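You operate a simulated robot arm through the tools that you are given. There is no shell and no other tool. Be economical: measure what you need, move in short steps, check, and stop when the job is done.

Carry out the task below with a simulated robot arm. There is one attempt and no reset: what you move stays moved.

TASK
Stand the blue rubber plug from the tap panel bench beside the red pad. It goes on the side that lies toward x +0.0, y +1.0 (a direction in the base frame), with about 3 cm between them.

It is judged by the outcome, as a careful person would: the job done as asked, and still so three seconds after it is handed in. It fails if anything else is knocked over, pushed out of place, dropped, spilled or broken.

THE ROBOT
A 7-joint arm with a two-finger parallel gripper, fixed in place. Base frame: the origin is at the foot of the arm, x ahead of it, y to its left, z up; the work surface is at about z = 0.9. Lengths are in m, angles in degrees, forces in N, time in s.
With the tool pointing down near the work surface it reaches from about 0.24 to 0.68 m from the base axis. Its first joint turns from -66.0 to 66.0 degrees. Payload 2.4 kg.
Tool frame: the origin (TCP) lies between the finger pads and is the grasp point; the fingertips stand 0.03 m ahead of it; z points along the fingers, y is the line along which they close. The gripper opens to 0.094 m. The fingers are 0.028 m wide and 0.01 m thick; the gripper's body (0.05 by 0.096 m) begins 0.055 m behind the TCP.
Orientation is told as [roll, pitch, yaw] about the base's x, y, z axes, in that order, counted from this pose: with the fingers straight down and closing along the base's y, the tool's x points along the base's -x, its y along +y and its z along -z.

THE INTERFACE
- The arm moves only by the tool play_rows. Its argument "deltas" is one flat list of numbers, 7 for each row, row after row: the turn, a rotation vector about the tool's x, y, z in units of 90 degrees (1.0 is 90 degrees), then the shift along the tool's x, y, z in units of 500 mm (1.0 is 500 mm), then the opening, from 0 (shut) to 1 (fully open). In form: [ax, ay, az, tx, ty, tz, gripper, ax, ay, az, tx, ty, tz, gripper, ...]. A call has 1 to 20 rows; each row is the pose to reach, as a shift and turn from the pose commanded when the call began, along the tool's axes at that moment. A call with a number of a shift or a turn outside -1 to 1 is refused whole. A row lasts 0.2 s, in which the tool goes at most 0.05 m and 8.6 degrees; a call with a longer step from one row to the next is refused whole, and so is a gripper value outside its range. A pose out of reach is approached as far as the arm can. The call stops where the force on the tool passes 40 N (or 10 N more than at its start, if that is more) or the arm is blocked; 0.2 s more then pass. The fingers move at their own pace (about 0.153 m/s each) and stop on an object; they squeeze with about 26 N. The grip force told is the motor's: it shows also when the fingers shut on nothing. Time passes only in rows, and 0.2 s behind the last, so rows that repeat a pose let the fingers close. It gives the time, the measured TCP pose, the force on the tool (base axes), the opening and the grip force at its end, in the units of the frame above (readings bear some noise), and new pictures: "pictures" is both (left out), scene, wrist or none.
- Cameras (640 x 400 px; columns grow to the right, rows downward): "scene" is fixed at [0.0472, 0.4909, 1.442]; the picture's right is [-0.68, -0.74, 0.00], its down [-0.40, 0.37, -0.84] and it looks along [0.62, -0.57, -0.54] (base axes); focal length 319 px, centre (320, 200). "wrist" rides on the gripper at [-0.037, 0, -0.058] in the tool frame; the picture's right is [0.00, -1.00, 0.00], its down [0.97, 0.00, -0.24] and it looks along [0.24, 0.00, 0.97] (tool axes); focal length 218 px, centre (320, 200).
- point_at(camera, pixels): for up to 12 pixels [column, row] of the newest picture of that camera ("zoom" is the newest enlarged one), the place [x, y, z] in the base frame of the surface seen there, good to about 0.002 m, but the place of the scene camera against the robot may be out by one fixed shift of up to 0.018 m in any direction. No time passes.
- close_up(camera, box): a new picture of the part [left, top, right, bottom] of that camera's present view, enlarged. No time passes.
- hand_in(): hands the job in; it is judged then, once.

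Work in short steps. Measure before you move; look again where a grasp or a placing could have gone wrong, and mend it. You have 60 turns and 120 pictures in all, the two below and enlarged ones among them. Open the gripper and draw the arm clear of the work before you hand the job in, unless the task says otherwise; then end with one line.

The tools are called after "Request:" as name(argument=value, ...) on one line, values as JSON. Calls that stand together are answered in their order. play_rows: Moves the arm, as the interface text tells. Its arguments: {"type":"object","properties":{"deltas":{"type":"array"},"pictures":{"type":"string","enum":["both","scene","wrist","none"]}},"required":["deltas"]} The other tools are called the same way: point_at (camera, pixels) gives the place of the surface under pixels of a picture; close_up (camera, box) takes an enlarged picture of a part of a camera's view; hand_in () hands the job in.

At the start:

```text
time: 0.0
eef_pos: [0.3642, 0.1591, 1.2107]
ee_rot: [0.0, 0.0, 0.0]
wrist_force: [0.1, -0.2, -0.7]
grip_width: 0.0939
grasp_force: 0.1
```

scene: 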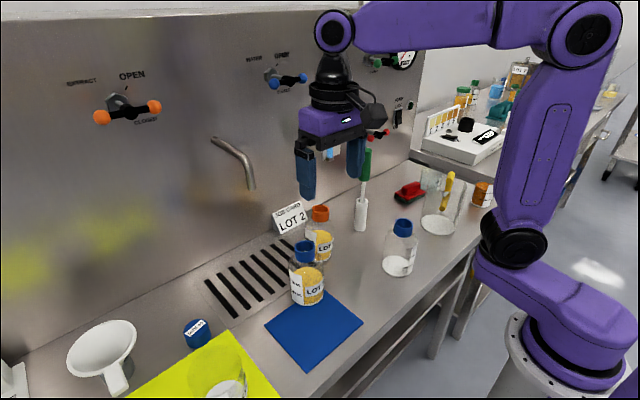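
wrist: 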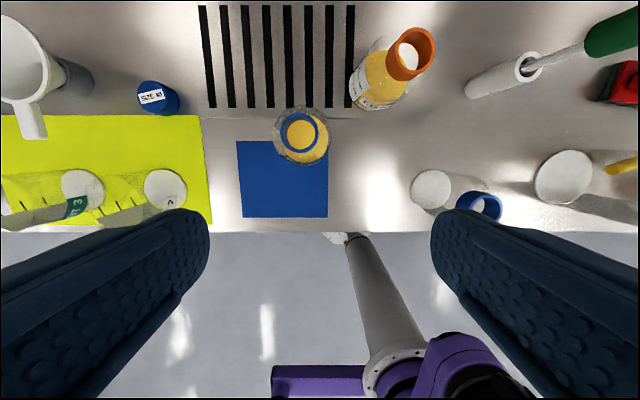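

The blue plug appears near scene (197,333) and a red object near (410,192). I'll enlarge both.

Request:
close_up(camera="scene", box=[340, 140, 500, 240])

Request:
close_up(camera="scene", box=[120, 280, 312, 400])

Request:
point_at(camera="wrist", pixels=[[152, 97], [160, 112], [140, 97], [178, 100], [620, 85], [630, 100], [600, 100], [625, 65], [510, 70], [630, 35], [560, 100], [160, 85]])

Request:
point_at(camera="scene", pixels=[[197, 327], [197, 342], [400, 197], [412, 185], [422, 188], [408, 205], [394, 197], [361, 225], [367, 155], [430, 230]])

```text
4.00 times, centred on (420, 190) of scene
```

zoom: 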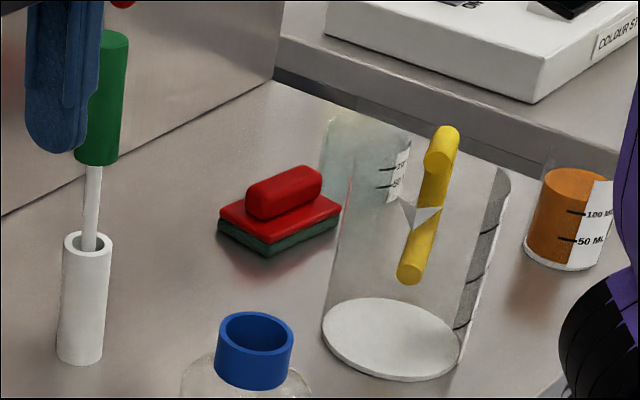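

```text
3.33 times, centred on (216, 340) of scene
```

zoom: 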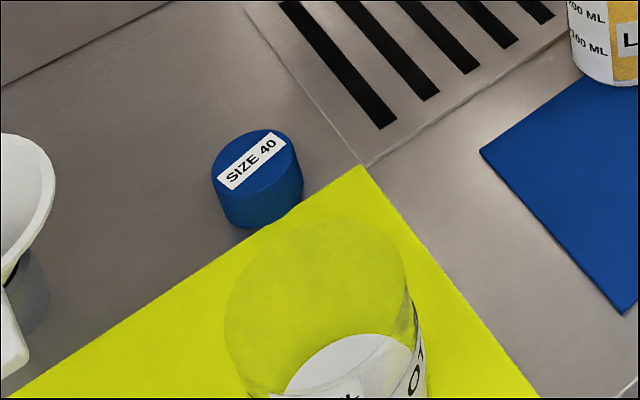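

```text
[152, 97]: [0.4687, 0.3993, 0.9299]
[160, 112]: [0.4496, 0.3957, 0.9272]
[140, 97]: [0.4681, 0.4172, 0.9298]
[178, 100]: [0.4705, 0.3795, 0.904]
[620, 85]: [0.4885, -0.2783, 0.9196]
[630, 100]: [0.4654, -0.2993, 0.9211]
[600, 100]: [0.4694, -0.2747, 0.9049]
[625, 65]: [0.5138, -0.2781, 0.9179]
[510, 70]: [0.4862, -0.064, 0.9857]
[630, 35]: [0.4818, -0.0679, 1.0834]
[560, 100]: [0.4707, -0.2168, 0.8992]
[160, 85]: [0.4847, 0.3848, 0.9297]
```

```text
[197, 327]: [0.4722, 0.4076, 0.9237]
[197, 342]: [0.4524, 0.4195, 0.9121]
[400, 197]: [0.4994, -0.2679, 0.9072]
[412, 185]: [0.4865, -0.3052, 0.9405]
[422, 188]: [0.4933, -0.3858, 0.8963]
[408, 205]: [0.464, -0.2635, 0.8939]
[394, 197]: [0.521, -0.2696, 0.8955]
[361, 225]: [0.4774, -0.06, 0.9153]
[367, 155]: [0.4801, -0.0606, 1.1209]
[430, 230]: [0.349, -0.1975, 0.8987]
```

The red pad is the scrubber near (0.49, -0.28), and the plug is near (0.467, 0.398) with its top at z 0.93. I'll move at the present height to above the plug and look.

Request:
play_rows(deltas=[0, 0, 0, -0.035, 0.08, 0, 1, 0, 0, 0, -0.07, 0.16, 0, 1, 0, 0, 0, -0.105, 0.24, 0, 1, 0, 0, 0, -0.14, 0.32, 0, 1, 0, 0, 0, -0.175, 0.4, 0.02, 1, 0, 0, 0, -0.206, 0.478, 0.05, 1, 0, 0, 0, -0.206, 0.478, 0.05, 1])

```text
time: 1.6
eef_pos: [0.4689, 0.3974, 1.1857]
ee_rot: [0.1, -0.1, 0.0]
wrist_force: [-0.3, -0.3, -0.6]
grip_width: 0.0939
grasp_force: 0.0
```

scene: 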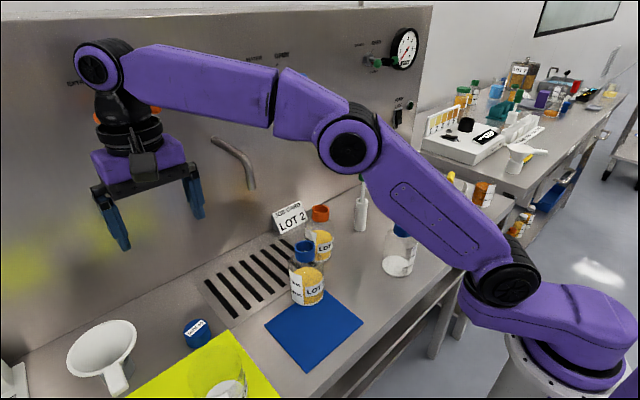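
wrist: 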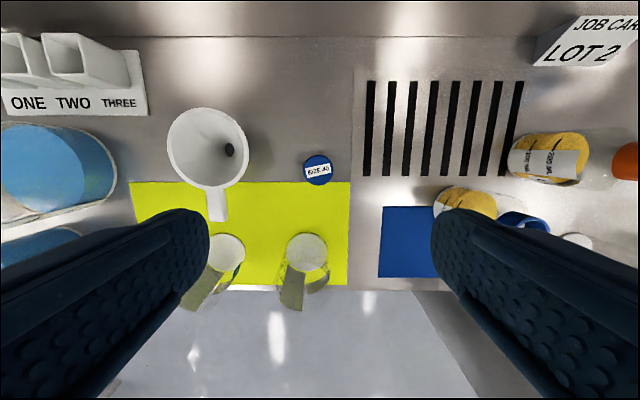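

Request:
close_up(camera="wrist", box=[150, 90, 374, 230])

Request:
point_at(camera="wrist", pixels=[[318, 158], [318, 178], [306, 167], [331, 168], [246, 150], [240, 175], [217, 215], [285, 242], [325, 242], [305, 234], [318, 168], [310, 290]])

```text
2.86 times, centred on (262, 160) of wrist
```

zoom: 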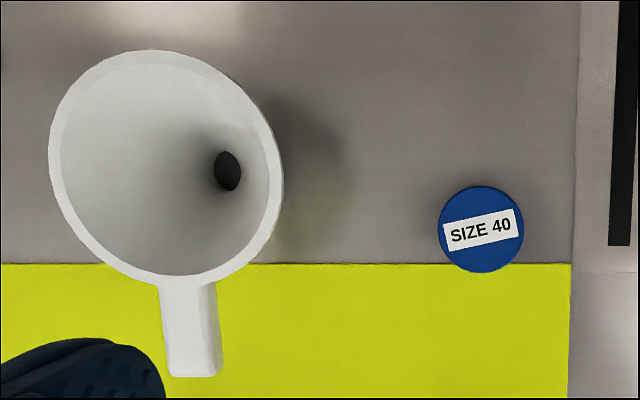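

```text
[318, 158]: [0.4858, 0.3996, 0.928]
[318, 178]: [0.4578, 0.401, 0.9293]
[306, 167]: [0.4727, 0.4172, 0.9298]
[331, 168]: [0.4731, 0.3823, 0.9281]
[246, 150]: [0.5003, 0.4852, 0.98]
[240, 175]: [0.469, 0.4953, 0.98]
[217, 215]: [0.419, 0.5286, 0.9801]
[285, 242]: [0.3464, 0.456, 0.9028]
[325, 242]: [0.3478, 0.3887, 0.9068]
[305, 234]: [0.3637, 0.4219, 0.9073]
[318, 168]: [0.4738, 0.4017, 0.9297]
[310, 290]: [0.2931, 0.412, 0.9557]
```

The plug centre is about (0.471, 0.4005), diameter about 42 mm, and the funnel rim starts at y≈0.477. I'll descend partway with the opening at about 72 mm.

Request:
play_rows(deltas=[0, 0, 0, -0.004, 0.006, 0.08, 0.77, 0, 0, 0, -0.004, 0.006, 0.16, 0.77, 0, 0, 0, -0.004, 0.006, 0.24, 0.77, 0, 0, 0, -0.004, 0.006, 0.32, 0.77, 0, 0, 0, -0.004, 0.006, 0.38, 0.77, 0, 0, 0, -0.004, 0.006, 0.38, 0.77])

```text
time: 3.0
eef_pos: [0.4698, 0.3982, 0.9941]
ee_rot: [0.0, 0.0, 0.0]
wrist_force: [-0.3, -0.4, 0.7]
grip_width: 0.0723
grasp_force: 0.0
```

scene: 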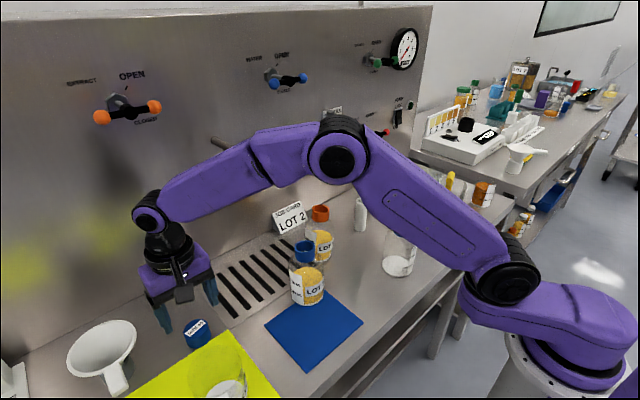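
wrist: 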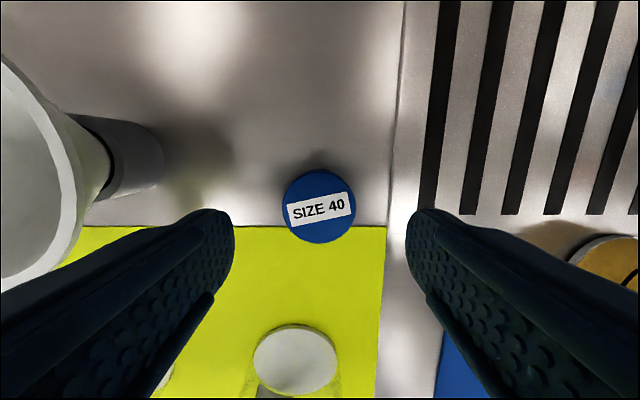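

Request:
point_at(camera="wrist", pixels=[[320, 172], [320, 239], [287, 207], [353, 207], [320, 208], [63, 190], [80, 240]])

```text
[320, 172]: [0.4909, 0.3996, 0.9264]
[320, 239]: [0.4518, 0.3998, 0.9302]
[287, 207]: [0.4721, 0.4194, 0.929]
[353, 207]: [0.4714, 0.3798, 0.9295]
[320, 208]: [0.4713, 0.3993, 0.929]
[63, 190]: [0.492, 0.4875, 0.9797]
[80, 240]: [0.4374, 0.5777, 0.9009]
```

The plug centre is (0.471, 0.3995), so the gripper is well aligned. I'll go down to TCP z 0.934 and close.

Request:
play_rows(deltas=[0, 0, 0, -0.003, 0.002, 0.04, 0.77, 0, 0, 0, -0.003, 0.002, 0.08, 0.77, 0, 0, 0, -0.003, 0.002, 0.12, 0.77, 0, 0, 0, -0.003, 0.002, 0.12, 0.77, 0, 0, 0, -0.003, 0.002, 0.12, 0.3, 0, 0, 0, -0.003, 0.002, 0.12, 0.3, 0, 0, 0, -0.003, 0.002, 0.12, 0.3])

```text
time: 4.6
eef_pos: [0.4722, 0.3985, 0.9341]
ee_rot: [0.2, 0.0, 0.0]
wrist_force: [-0.8, 0.4, 0.3]
grip_width: 0.0417
grasp_force: 25.8
```

scene: 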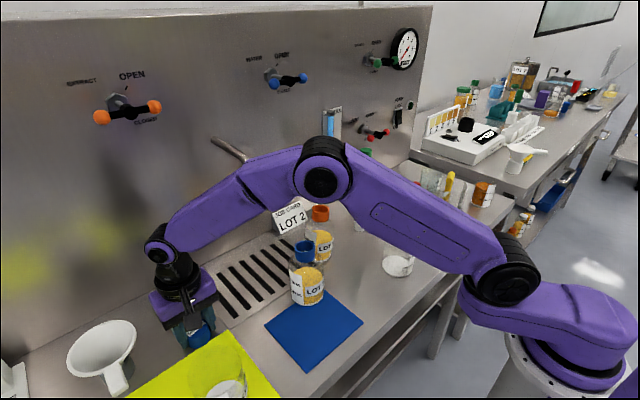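
wrist: 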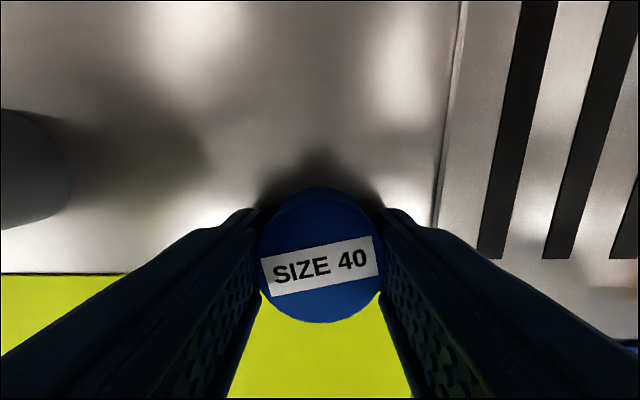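

The plug is gripped at 41.7 mm. I'll lift it straight up, then check the heights of the tap and other tall things along the way.

Request:
play_rows(deltas=[0, 0, 0, 0, 0, -0.06, 0.3, 0, 0, 0, 0, 0, -0.14, 0.3, 0, 0, 0, 0, 0, -0.22, 0.3, 0, 0, 0, 0, 0, -0.3, 0.3, 0, 0, 0, 0, 0, -0.38, 0.3, 0, 0, 0, 0, 0, -0.46, 0.3, 0, 0, 0, 0, 0, -0.54, 0.3, 0, 0, 0, 0, 0, -0.62, 0.3, 0, 0, 0, 0, 0, -0.62, 0.3])

Request:
point_at(camera="scene", pixels=[[250, 187], [235, 145], [215, 140], [369, 150], [318, 207], [303, 245], [270, 75], [130, 110], [302, 78]])

```text
time: 6.6
eef_pos: [0.4551, 0.3816, 1.2428]
ee_rot: [0.0, 0.0, 0.0]
wrist_force: [-0.6, 0.2, -0.2]
grip_width: 0.0418
grasp_force: 26.1
out of reach, approached as far as the arm can: row 8, 9
```

scene: 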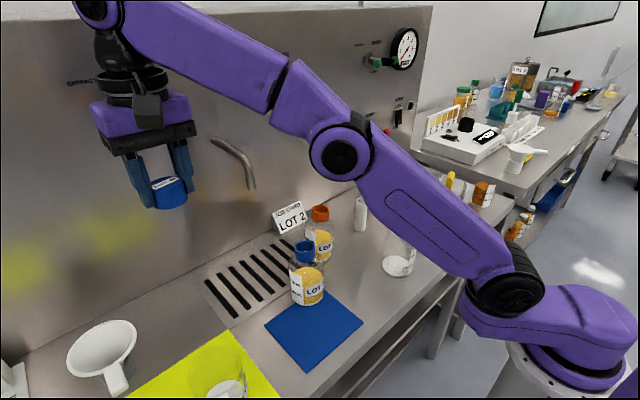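
wrist: 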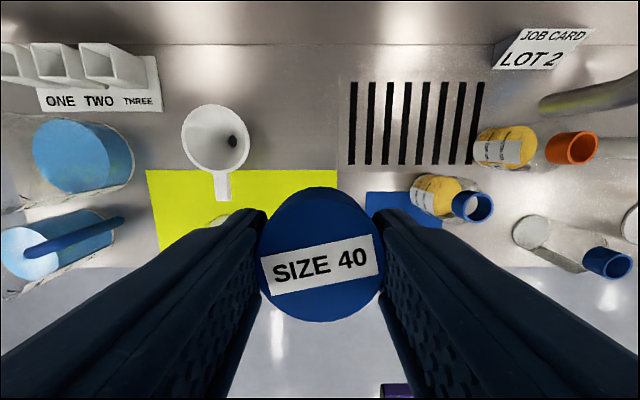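

```text
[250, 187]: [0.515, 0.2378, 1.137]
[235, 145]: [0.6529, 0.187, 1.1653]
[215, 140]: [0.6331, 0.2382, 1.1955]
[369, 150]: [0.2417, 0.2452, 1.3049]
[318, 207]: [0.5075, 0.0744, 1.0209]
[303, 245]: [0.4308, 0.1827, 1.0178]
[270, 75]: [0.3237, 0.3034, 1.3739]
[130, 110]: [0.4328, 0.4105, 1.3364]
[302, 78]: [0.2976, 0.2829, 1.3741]
```

I'll carry the plug at z≈1.215, pulled in to x≈0.37, to clear the tap spout (x≈0.515, y≈0.24) and the tall dropper. This leg stops near y≈-0.06.

Request:
play_rows(deltas=[0, 0, 0, 0.06, -0.03, 0.03, 0.3, 0, 0, 0, 0.12, -0.08, 0.06, 0.3, 0, 0, 0, 0.18, -0.14, 0.06, 0.3, 0, 0, 0, 0.2, -0.22, 0.06, 0.3, 0, 0, 0, 0.2, -0.3, 0.06, 0.3, 0, 0, 0, 0.2, -0.38, 0.06, 0.3, 0, 0, 0, 0.2, -0.46, 0.06, 0.3, 0, 0, 0, 0.2, -0.54, 0.06, 0.3, 0, 0, 0, 0.2, -0.62, 0.06, 0.3, 0, 0, 0, 0.2, -0.7, 0.06, 0.3, 0, 0, 0, 0.2, -0.78, 0.06, 0.3, 0, 0, 0, 0.2, -0.86, 0.06, 0.3, 0, 0, 0, 0.2, -0.92, 0.06, 0.3, 0, 0, 0, 0.2, -0.92, 0.06, 0.3])

```text
time: 9.6
eef_pos: [0.3569, -0.0817, 1.2089]
ee_rot: [0.0, -0.1, 0.0]
wrist_force: [0.8, -0.7, -0.9]
grip_width: 0.0418
grasp_force: 25.6
```

scene: 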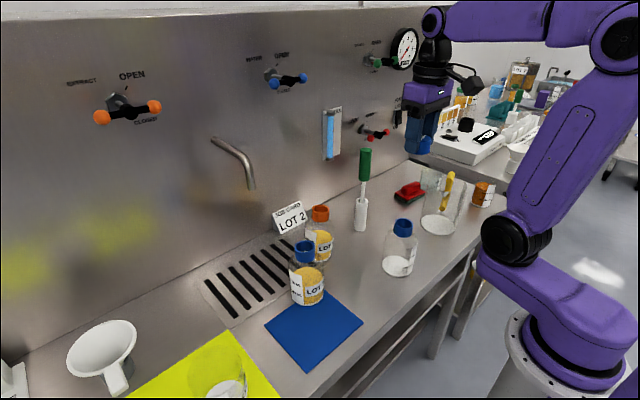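
wrist: 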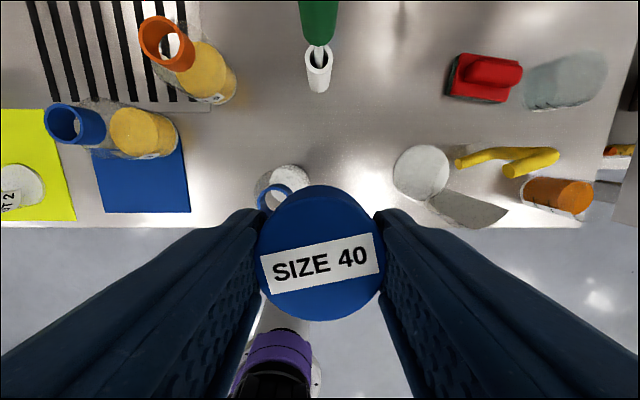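

Request:
close_up(camera="wrist", box=[380, 20, 640, 220])

Request:
point_at(camera="wrist", pixels=[[453, 56], [448, 94], [451, 75], [460, 99], [505, 100], [520, 68], [490, 55], [318, 80], [422, 173], [470, 152], [548, 157], [430, 75]])

```text
2.00 times, centred on (510, 120) of wrist
```

zoom: 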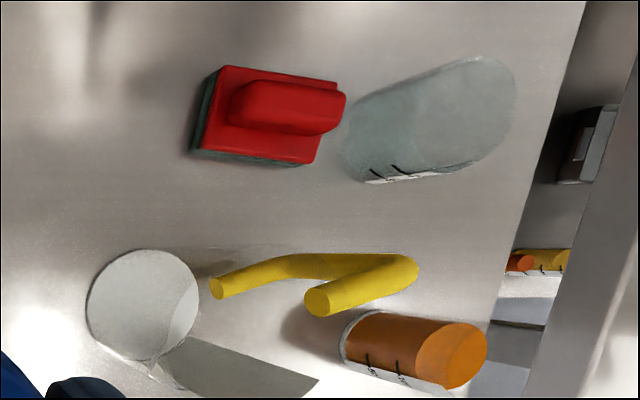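

```text
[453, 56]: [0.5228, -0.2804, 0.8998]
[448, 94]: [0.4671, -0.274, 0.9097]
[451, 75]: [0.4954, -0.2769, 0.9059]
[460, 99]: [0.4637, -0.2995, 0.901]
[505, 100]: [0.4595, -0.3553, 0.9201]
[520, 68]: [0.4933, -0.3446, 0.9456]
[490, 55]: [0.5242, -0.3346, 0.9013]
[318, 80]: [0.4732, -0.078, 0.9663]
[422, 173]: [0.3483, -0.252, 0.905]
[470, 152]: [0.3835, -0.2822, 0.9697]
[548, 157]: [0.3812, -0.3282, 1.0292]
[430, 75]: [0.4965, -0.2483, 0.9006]
```

The pad's +y edge lies at y≈-0.275, spanning x 0.462–0.523 with centre x≈0.493, so the plug centre should go to about (0.493, -0.224). I'll move in y first, then x, then down to z≈1.03.

Request:
play_rows(deltas=[0, 0, 0, 0, -0.08, 0, 0.3, 0, 0, 0, 0, -0.16, 0, 0.3, 0, 0, 0, 0, -0.24, 0, 0.3, 0, 0, 0, -0.06, -0.285, 0, 0.3, 0, 0, 0, -0.14, -0.285, 0, 0.3, 0, 0, 0, -0.21, -0.285, 0.03, 0.3, 0, 0, 0, -0.274, -0.285, 0.08, 0.3, 0, 0, 0, -0.274, -0.285, 0.16, 0.3, 0, 0, 0, -0.274, -0.285, 0.24, 0.3, 0, 0, 0, -0.274, -0.285, 0.31, 0.3, 0, 0, 0, -0.274, -0.285, 0.36, 0.3, 0, 0, 0, -0.274, -0.285, 0.36, 0.3])

```text
time: 12.2
eef_pos: [0.4913, -0.2213, 1.0325]
ee_rot: [0.1, -0.1, 0.0]
wrist_force: [-0.3, 0.5, -0.6]
grip_width: 0.0418
grasp_force: 25.8
```

scene: 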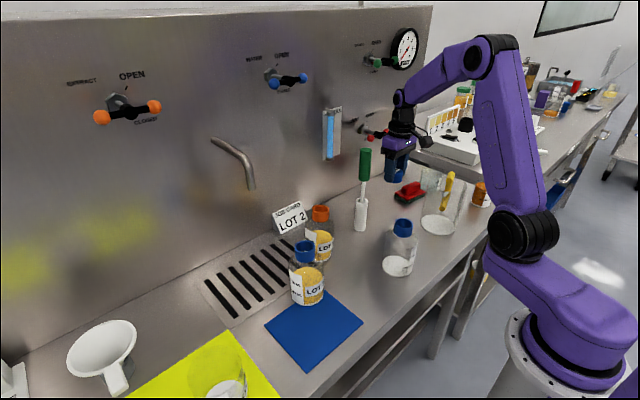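
wrist: 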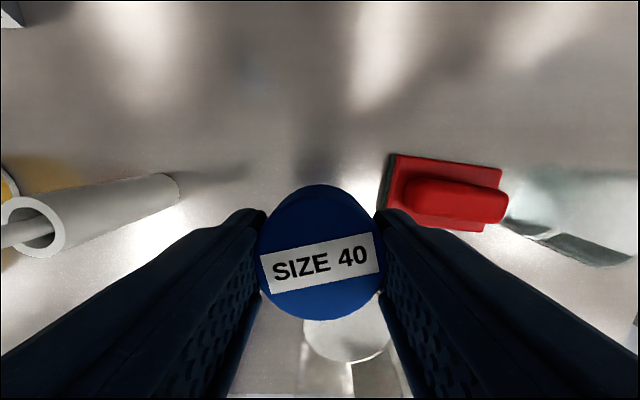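

Request:
point_at(camera="wrist", pixels=[[389, 155], [380, 200], [385, 175], [396, 155], [391, 185], [500, 170], [445, 160], [482, 230], [345, 350], [322, 255], [180, 190]])

Request:
close_up(camera="wrist", box=[340, 120, 532, 240])

```text
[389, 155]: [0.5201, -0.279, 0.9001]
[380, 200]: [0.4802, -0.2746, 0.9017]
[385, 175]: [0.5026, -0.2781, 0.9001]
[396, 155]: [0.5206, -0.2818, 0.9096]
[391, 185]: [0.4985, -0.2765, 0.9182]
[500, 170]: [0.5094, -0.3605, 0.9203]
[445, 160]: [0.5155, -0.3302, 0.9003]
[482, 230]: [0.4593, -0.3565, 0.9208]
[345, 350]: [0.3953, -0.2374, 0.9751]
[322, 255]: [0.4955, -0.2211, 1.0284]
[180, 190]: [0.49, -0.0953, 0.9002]
```

```text
3.33 times, centred on (436, 180) of wrist
```

zoom: 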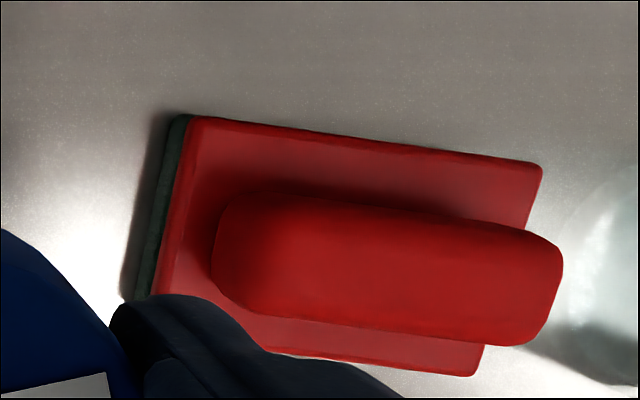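

Edge at plug height x is y≈-0.2755. I'll lower to z≈0.935 at y=-0.224, without releasing yet.

Request:
play_rows(deltas=[0, 0, 0, 0, -0.005, 0.06, 0.3, 0, 0, 0, 0, -0.005, 0.12, 0.3, 0, 0, 0, 0, -0.005, 0.16, 0.3, 0, 0, 0, 0, -0.005, 0.18, 0.3, 0, 0, 0, 0, -0.005, 0.19, 0.3, 0, 0, 0, 0, -0.005, 0.194, 0.3, 0, 0, 0, 0, -0.005, 0.194, 0.3])

```text
time: 13.8
eef_pos: [0.492, -0.2245, 0.9358]
ee_rot: [0.0, 0.0, -0.1]
wrist_force: [0.3, -0.3, -0.5]
grip_width: 0.0418
grasp_force: 25.8
```

scene: 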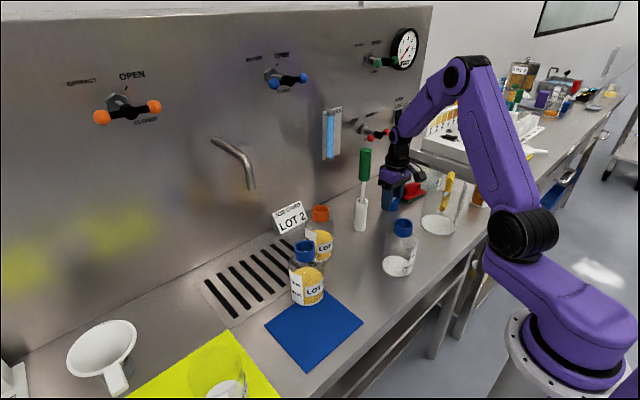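
wrist: 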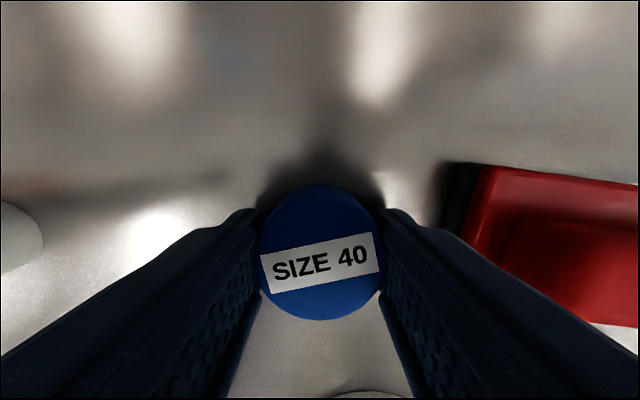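

There's no contact force yet. I'll lower 1.5 mm more, then open to about 58 mm.

Request:
play_rows(deltas=[0, 0, 0, 0, 0, 0.002, 0.3, 0, 0, 0, 0, 0, 0.003, 0.3, 0, 0, 0, 0, 0, 0.003, 0.3, 0, 0, 0, 0, 0, 0.003, 0.5, 0, 0, 0, 0, 0, 0.003, 0.6, 0, 0, 0, 0, 0, 0.003, 0.6])

```text
time: 15.2
eef_pos: [0.4922, -0.2249, 0.9335]
ee_rot: [0.0, 0.0, 0.0]
wrist_force: [-0.5, 0.3, -1.2]
grip_width: 0.0565
grasp_force: 0.0
```

scene: 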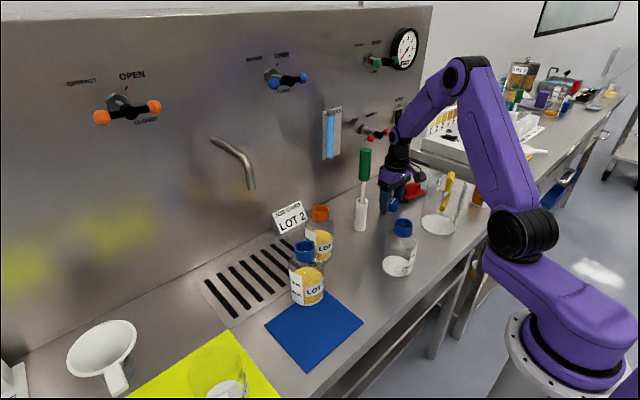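
wrist: 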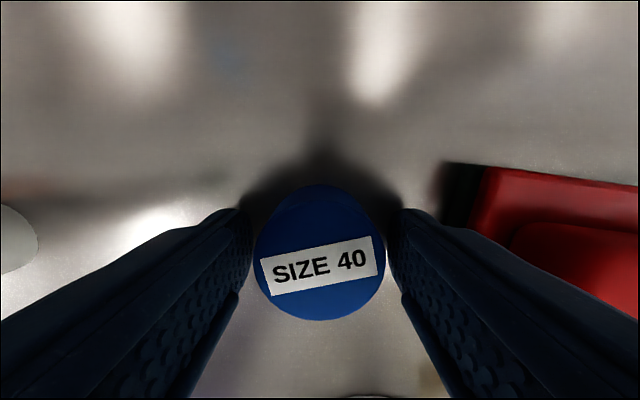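

Released; the plug stands upright. I'll rise straight up, then draw back.

Request:
play_rows(deltas=[0, 0, 0, 0, 0, -0.02, 0.6, 0, 0, 0, 0, 0, -0.06, 0.6, 0, 0, 0, 0, 0, -0.14, 0.6, 0, 0, 0, 0, 0, -0.22, 0.6, 0, 0, 0, 0, 0, -0.3, 0.6, 0, 0, 0, 0, 0, -0.38, 0.6, 0, 0, 0, 0, 0, -0.46, 0.6, 0, 0, 0, 0, 0, -0.53, 0.6, 0, 0, 0, 0.07, 0, -0.53, 0.6, 0, 0, 0, 0.14, 0, -0.53, 0.6, 0, 0, 0, 0.14, 0, -0.53, 0.6])

```text
time: 17.6
eef_pos: [0.4214, -0.2233, 1.1996]
ee_rot: [-0.1, 0.0, 0.0]
wrist_force: [0.7, -0.2, 0.3]
grip_width: 0.0566
grasp_force: 0.1
```

scene: 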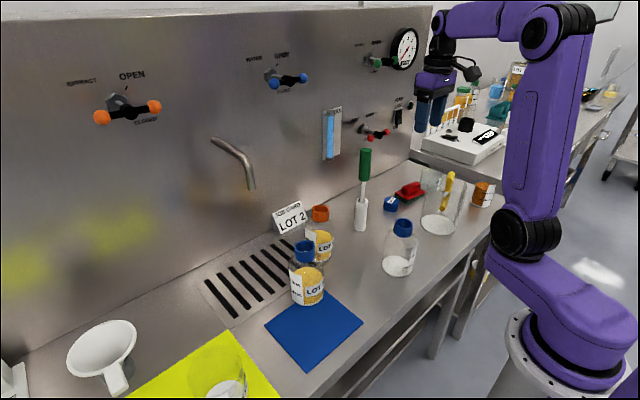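
wrist: 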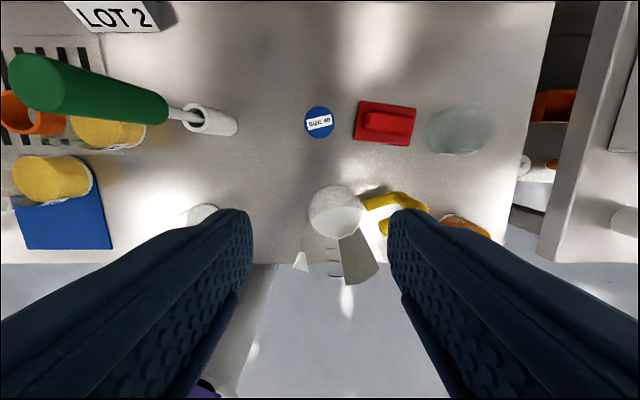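

Request:
point_at(camera="wrist", pixels=[[319, 122], [306, 122], [332, 122], [355, 120], [359, 102], [352, 140], [319, 109], [319, 135]])

Request:
close_up(camera="scene", box=[340, 160, 468, 240])

```text
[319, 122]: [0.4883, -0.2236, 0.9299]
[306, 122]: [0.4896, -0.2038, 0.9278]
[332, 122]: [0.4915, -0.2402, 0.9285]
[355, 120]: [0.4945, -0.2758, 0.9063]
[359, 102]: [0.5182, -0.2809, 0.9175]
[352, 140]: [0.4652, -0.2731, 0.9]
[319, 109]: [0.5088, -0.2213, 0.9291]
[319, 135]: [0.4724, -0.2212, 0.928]
```

```text
5.00 times, centred on (404, 200) of scene
```

zoom: 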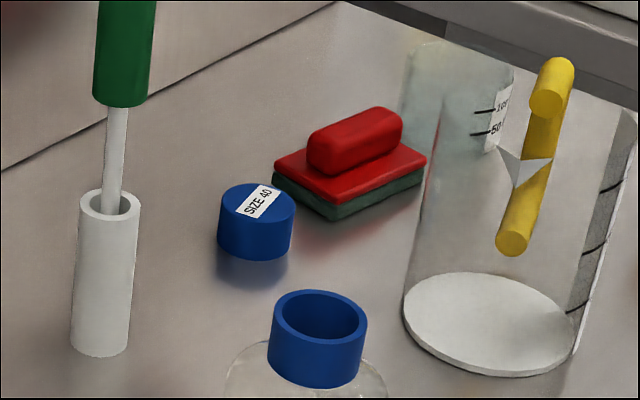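

The plug stands upright with its near edge at y≈-0.244 and the pad edge at y≈-0.275, a gap of about 3 cm. Nothing else has moved and the arm is clear, so I'm handing in.

Request:
hand_in()

```text
The job is handed in.
```

The blue rubber plug now stands upright on the +y side of the red pad, with about 3 cm between them, and I saw nothing else moved.
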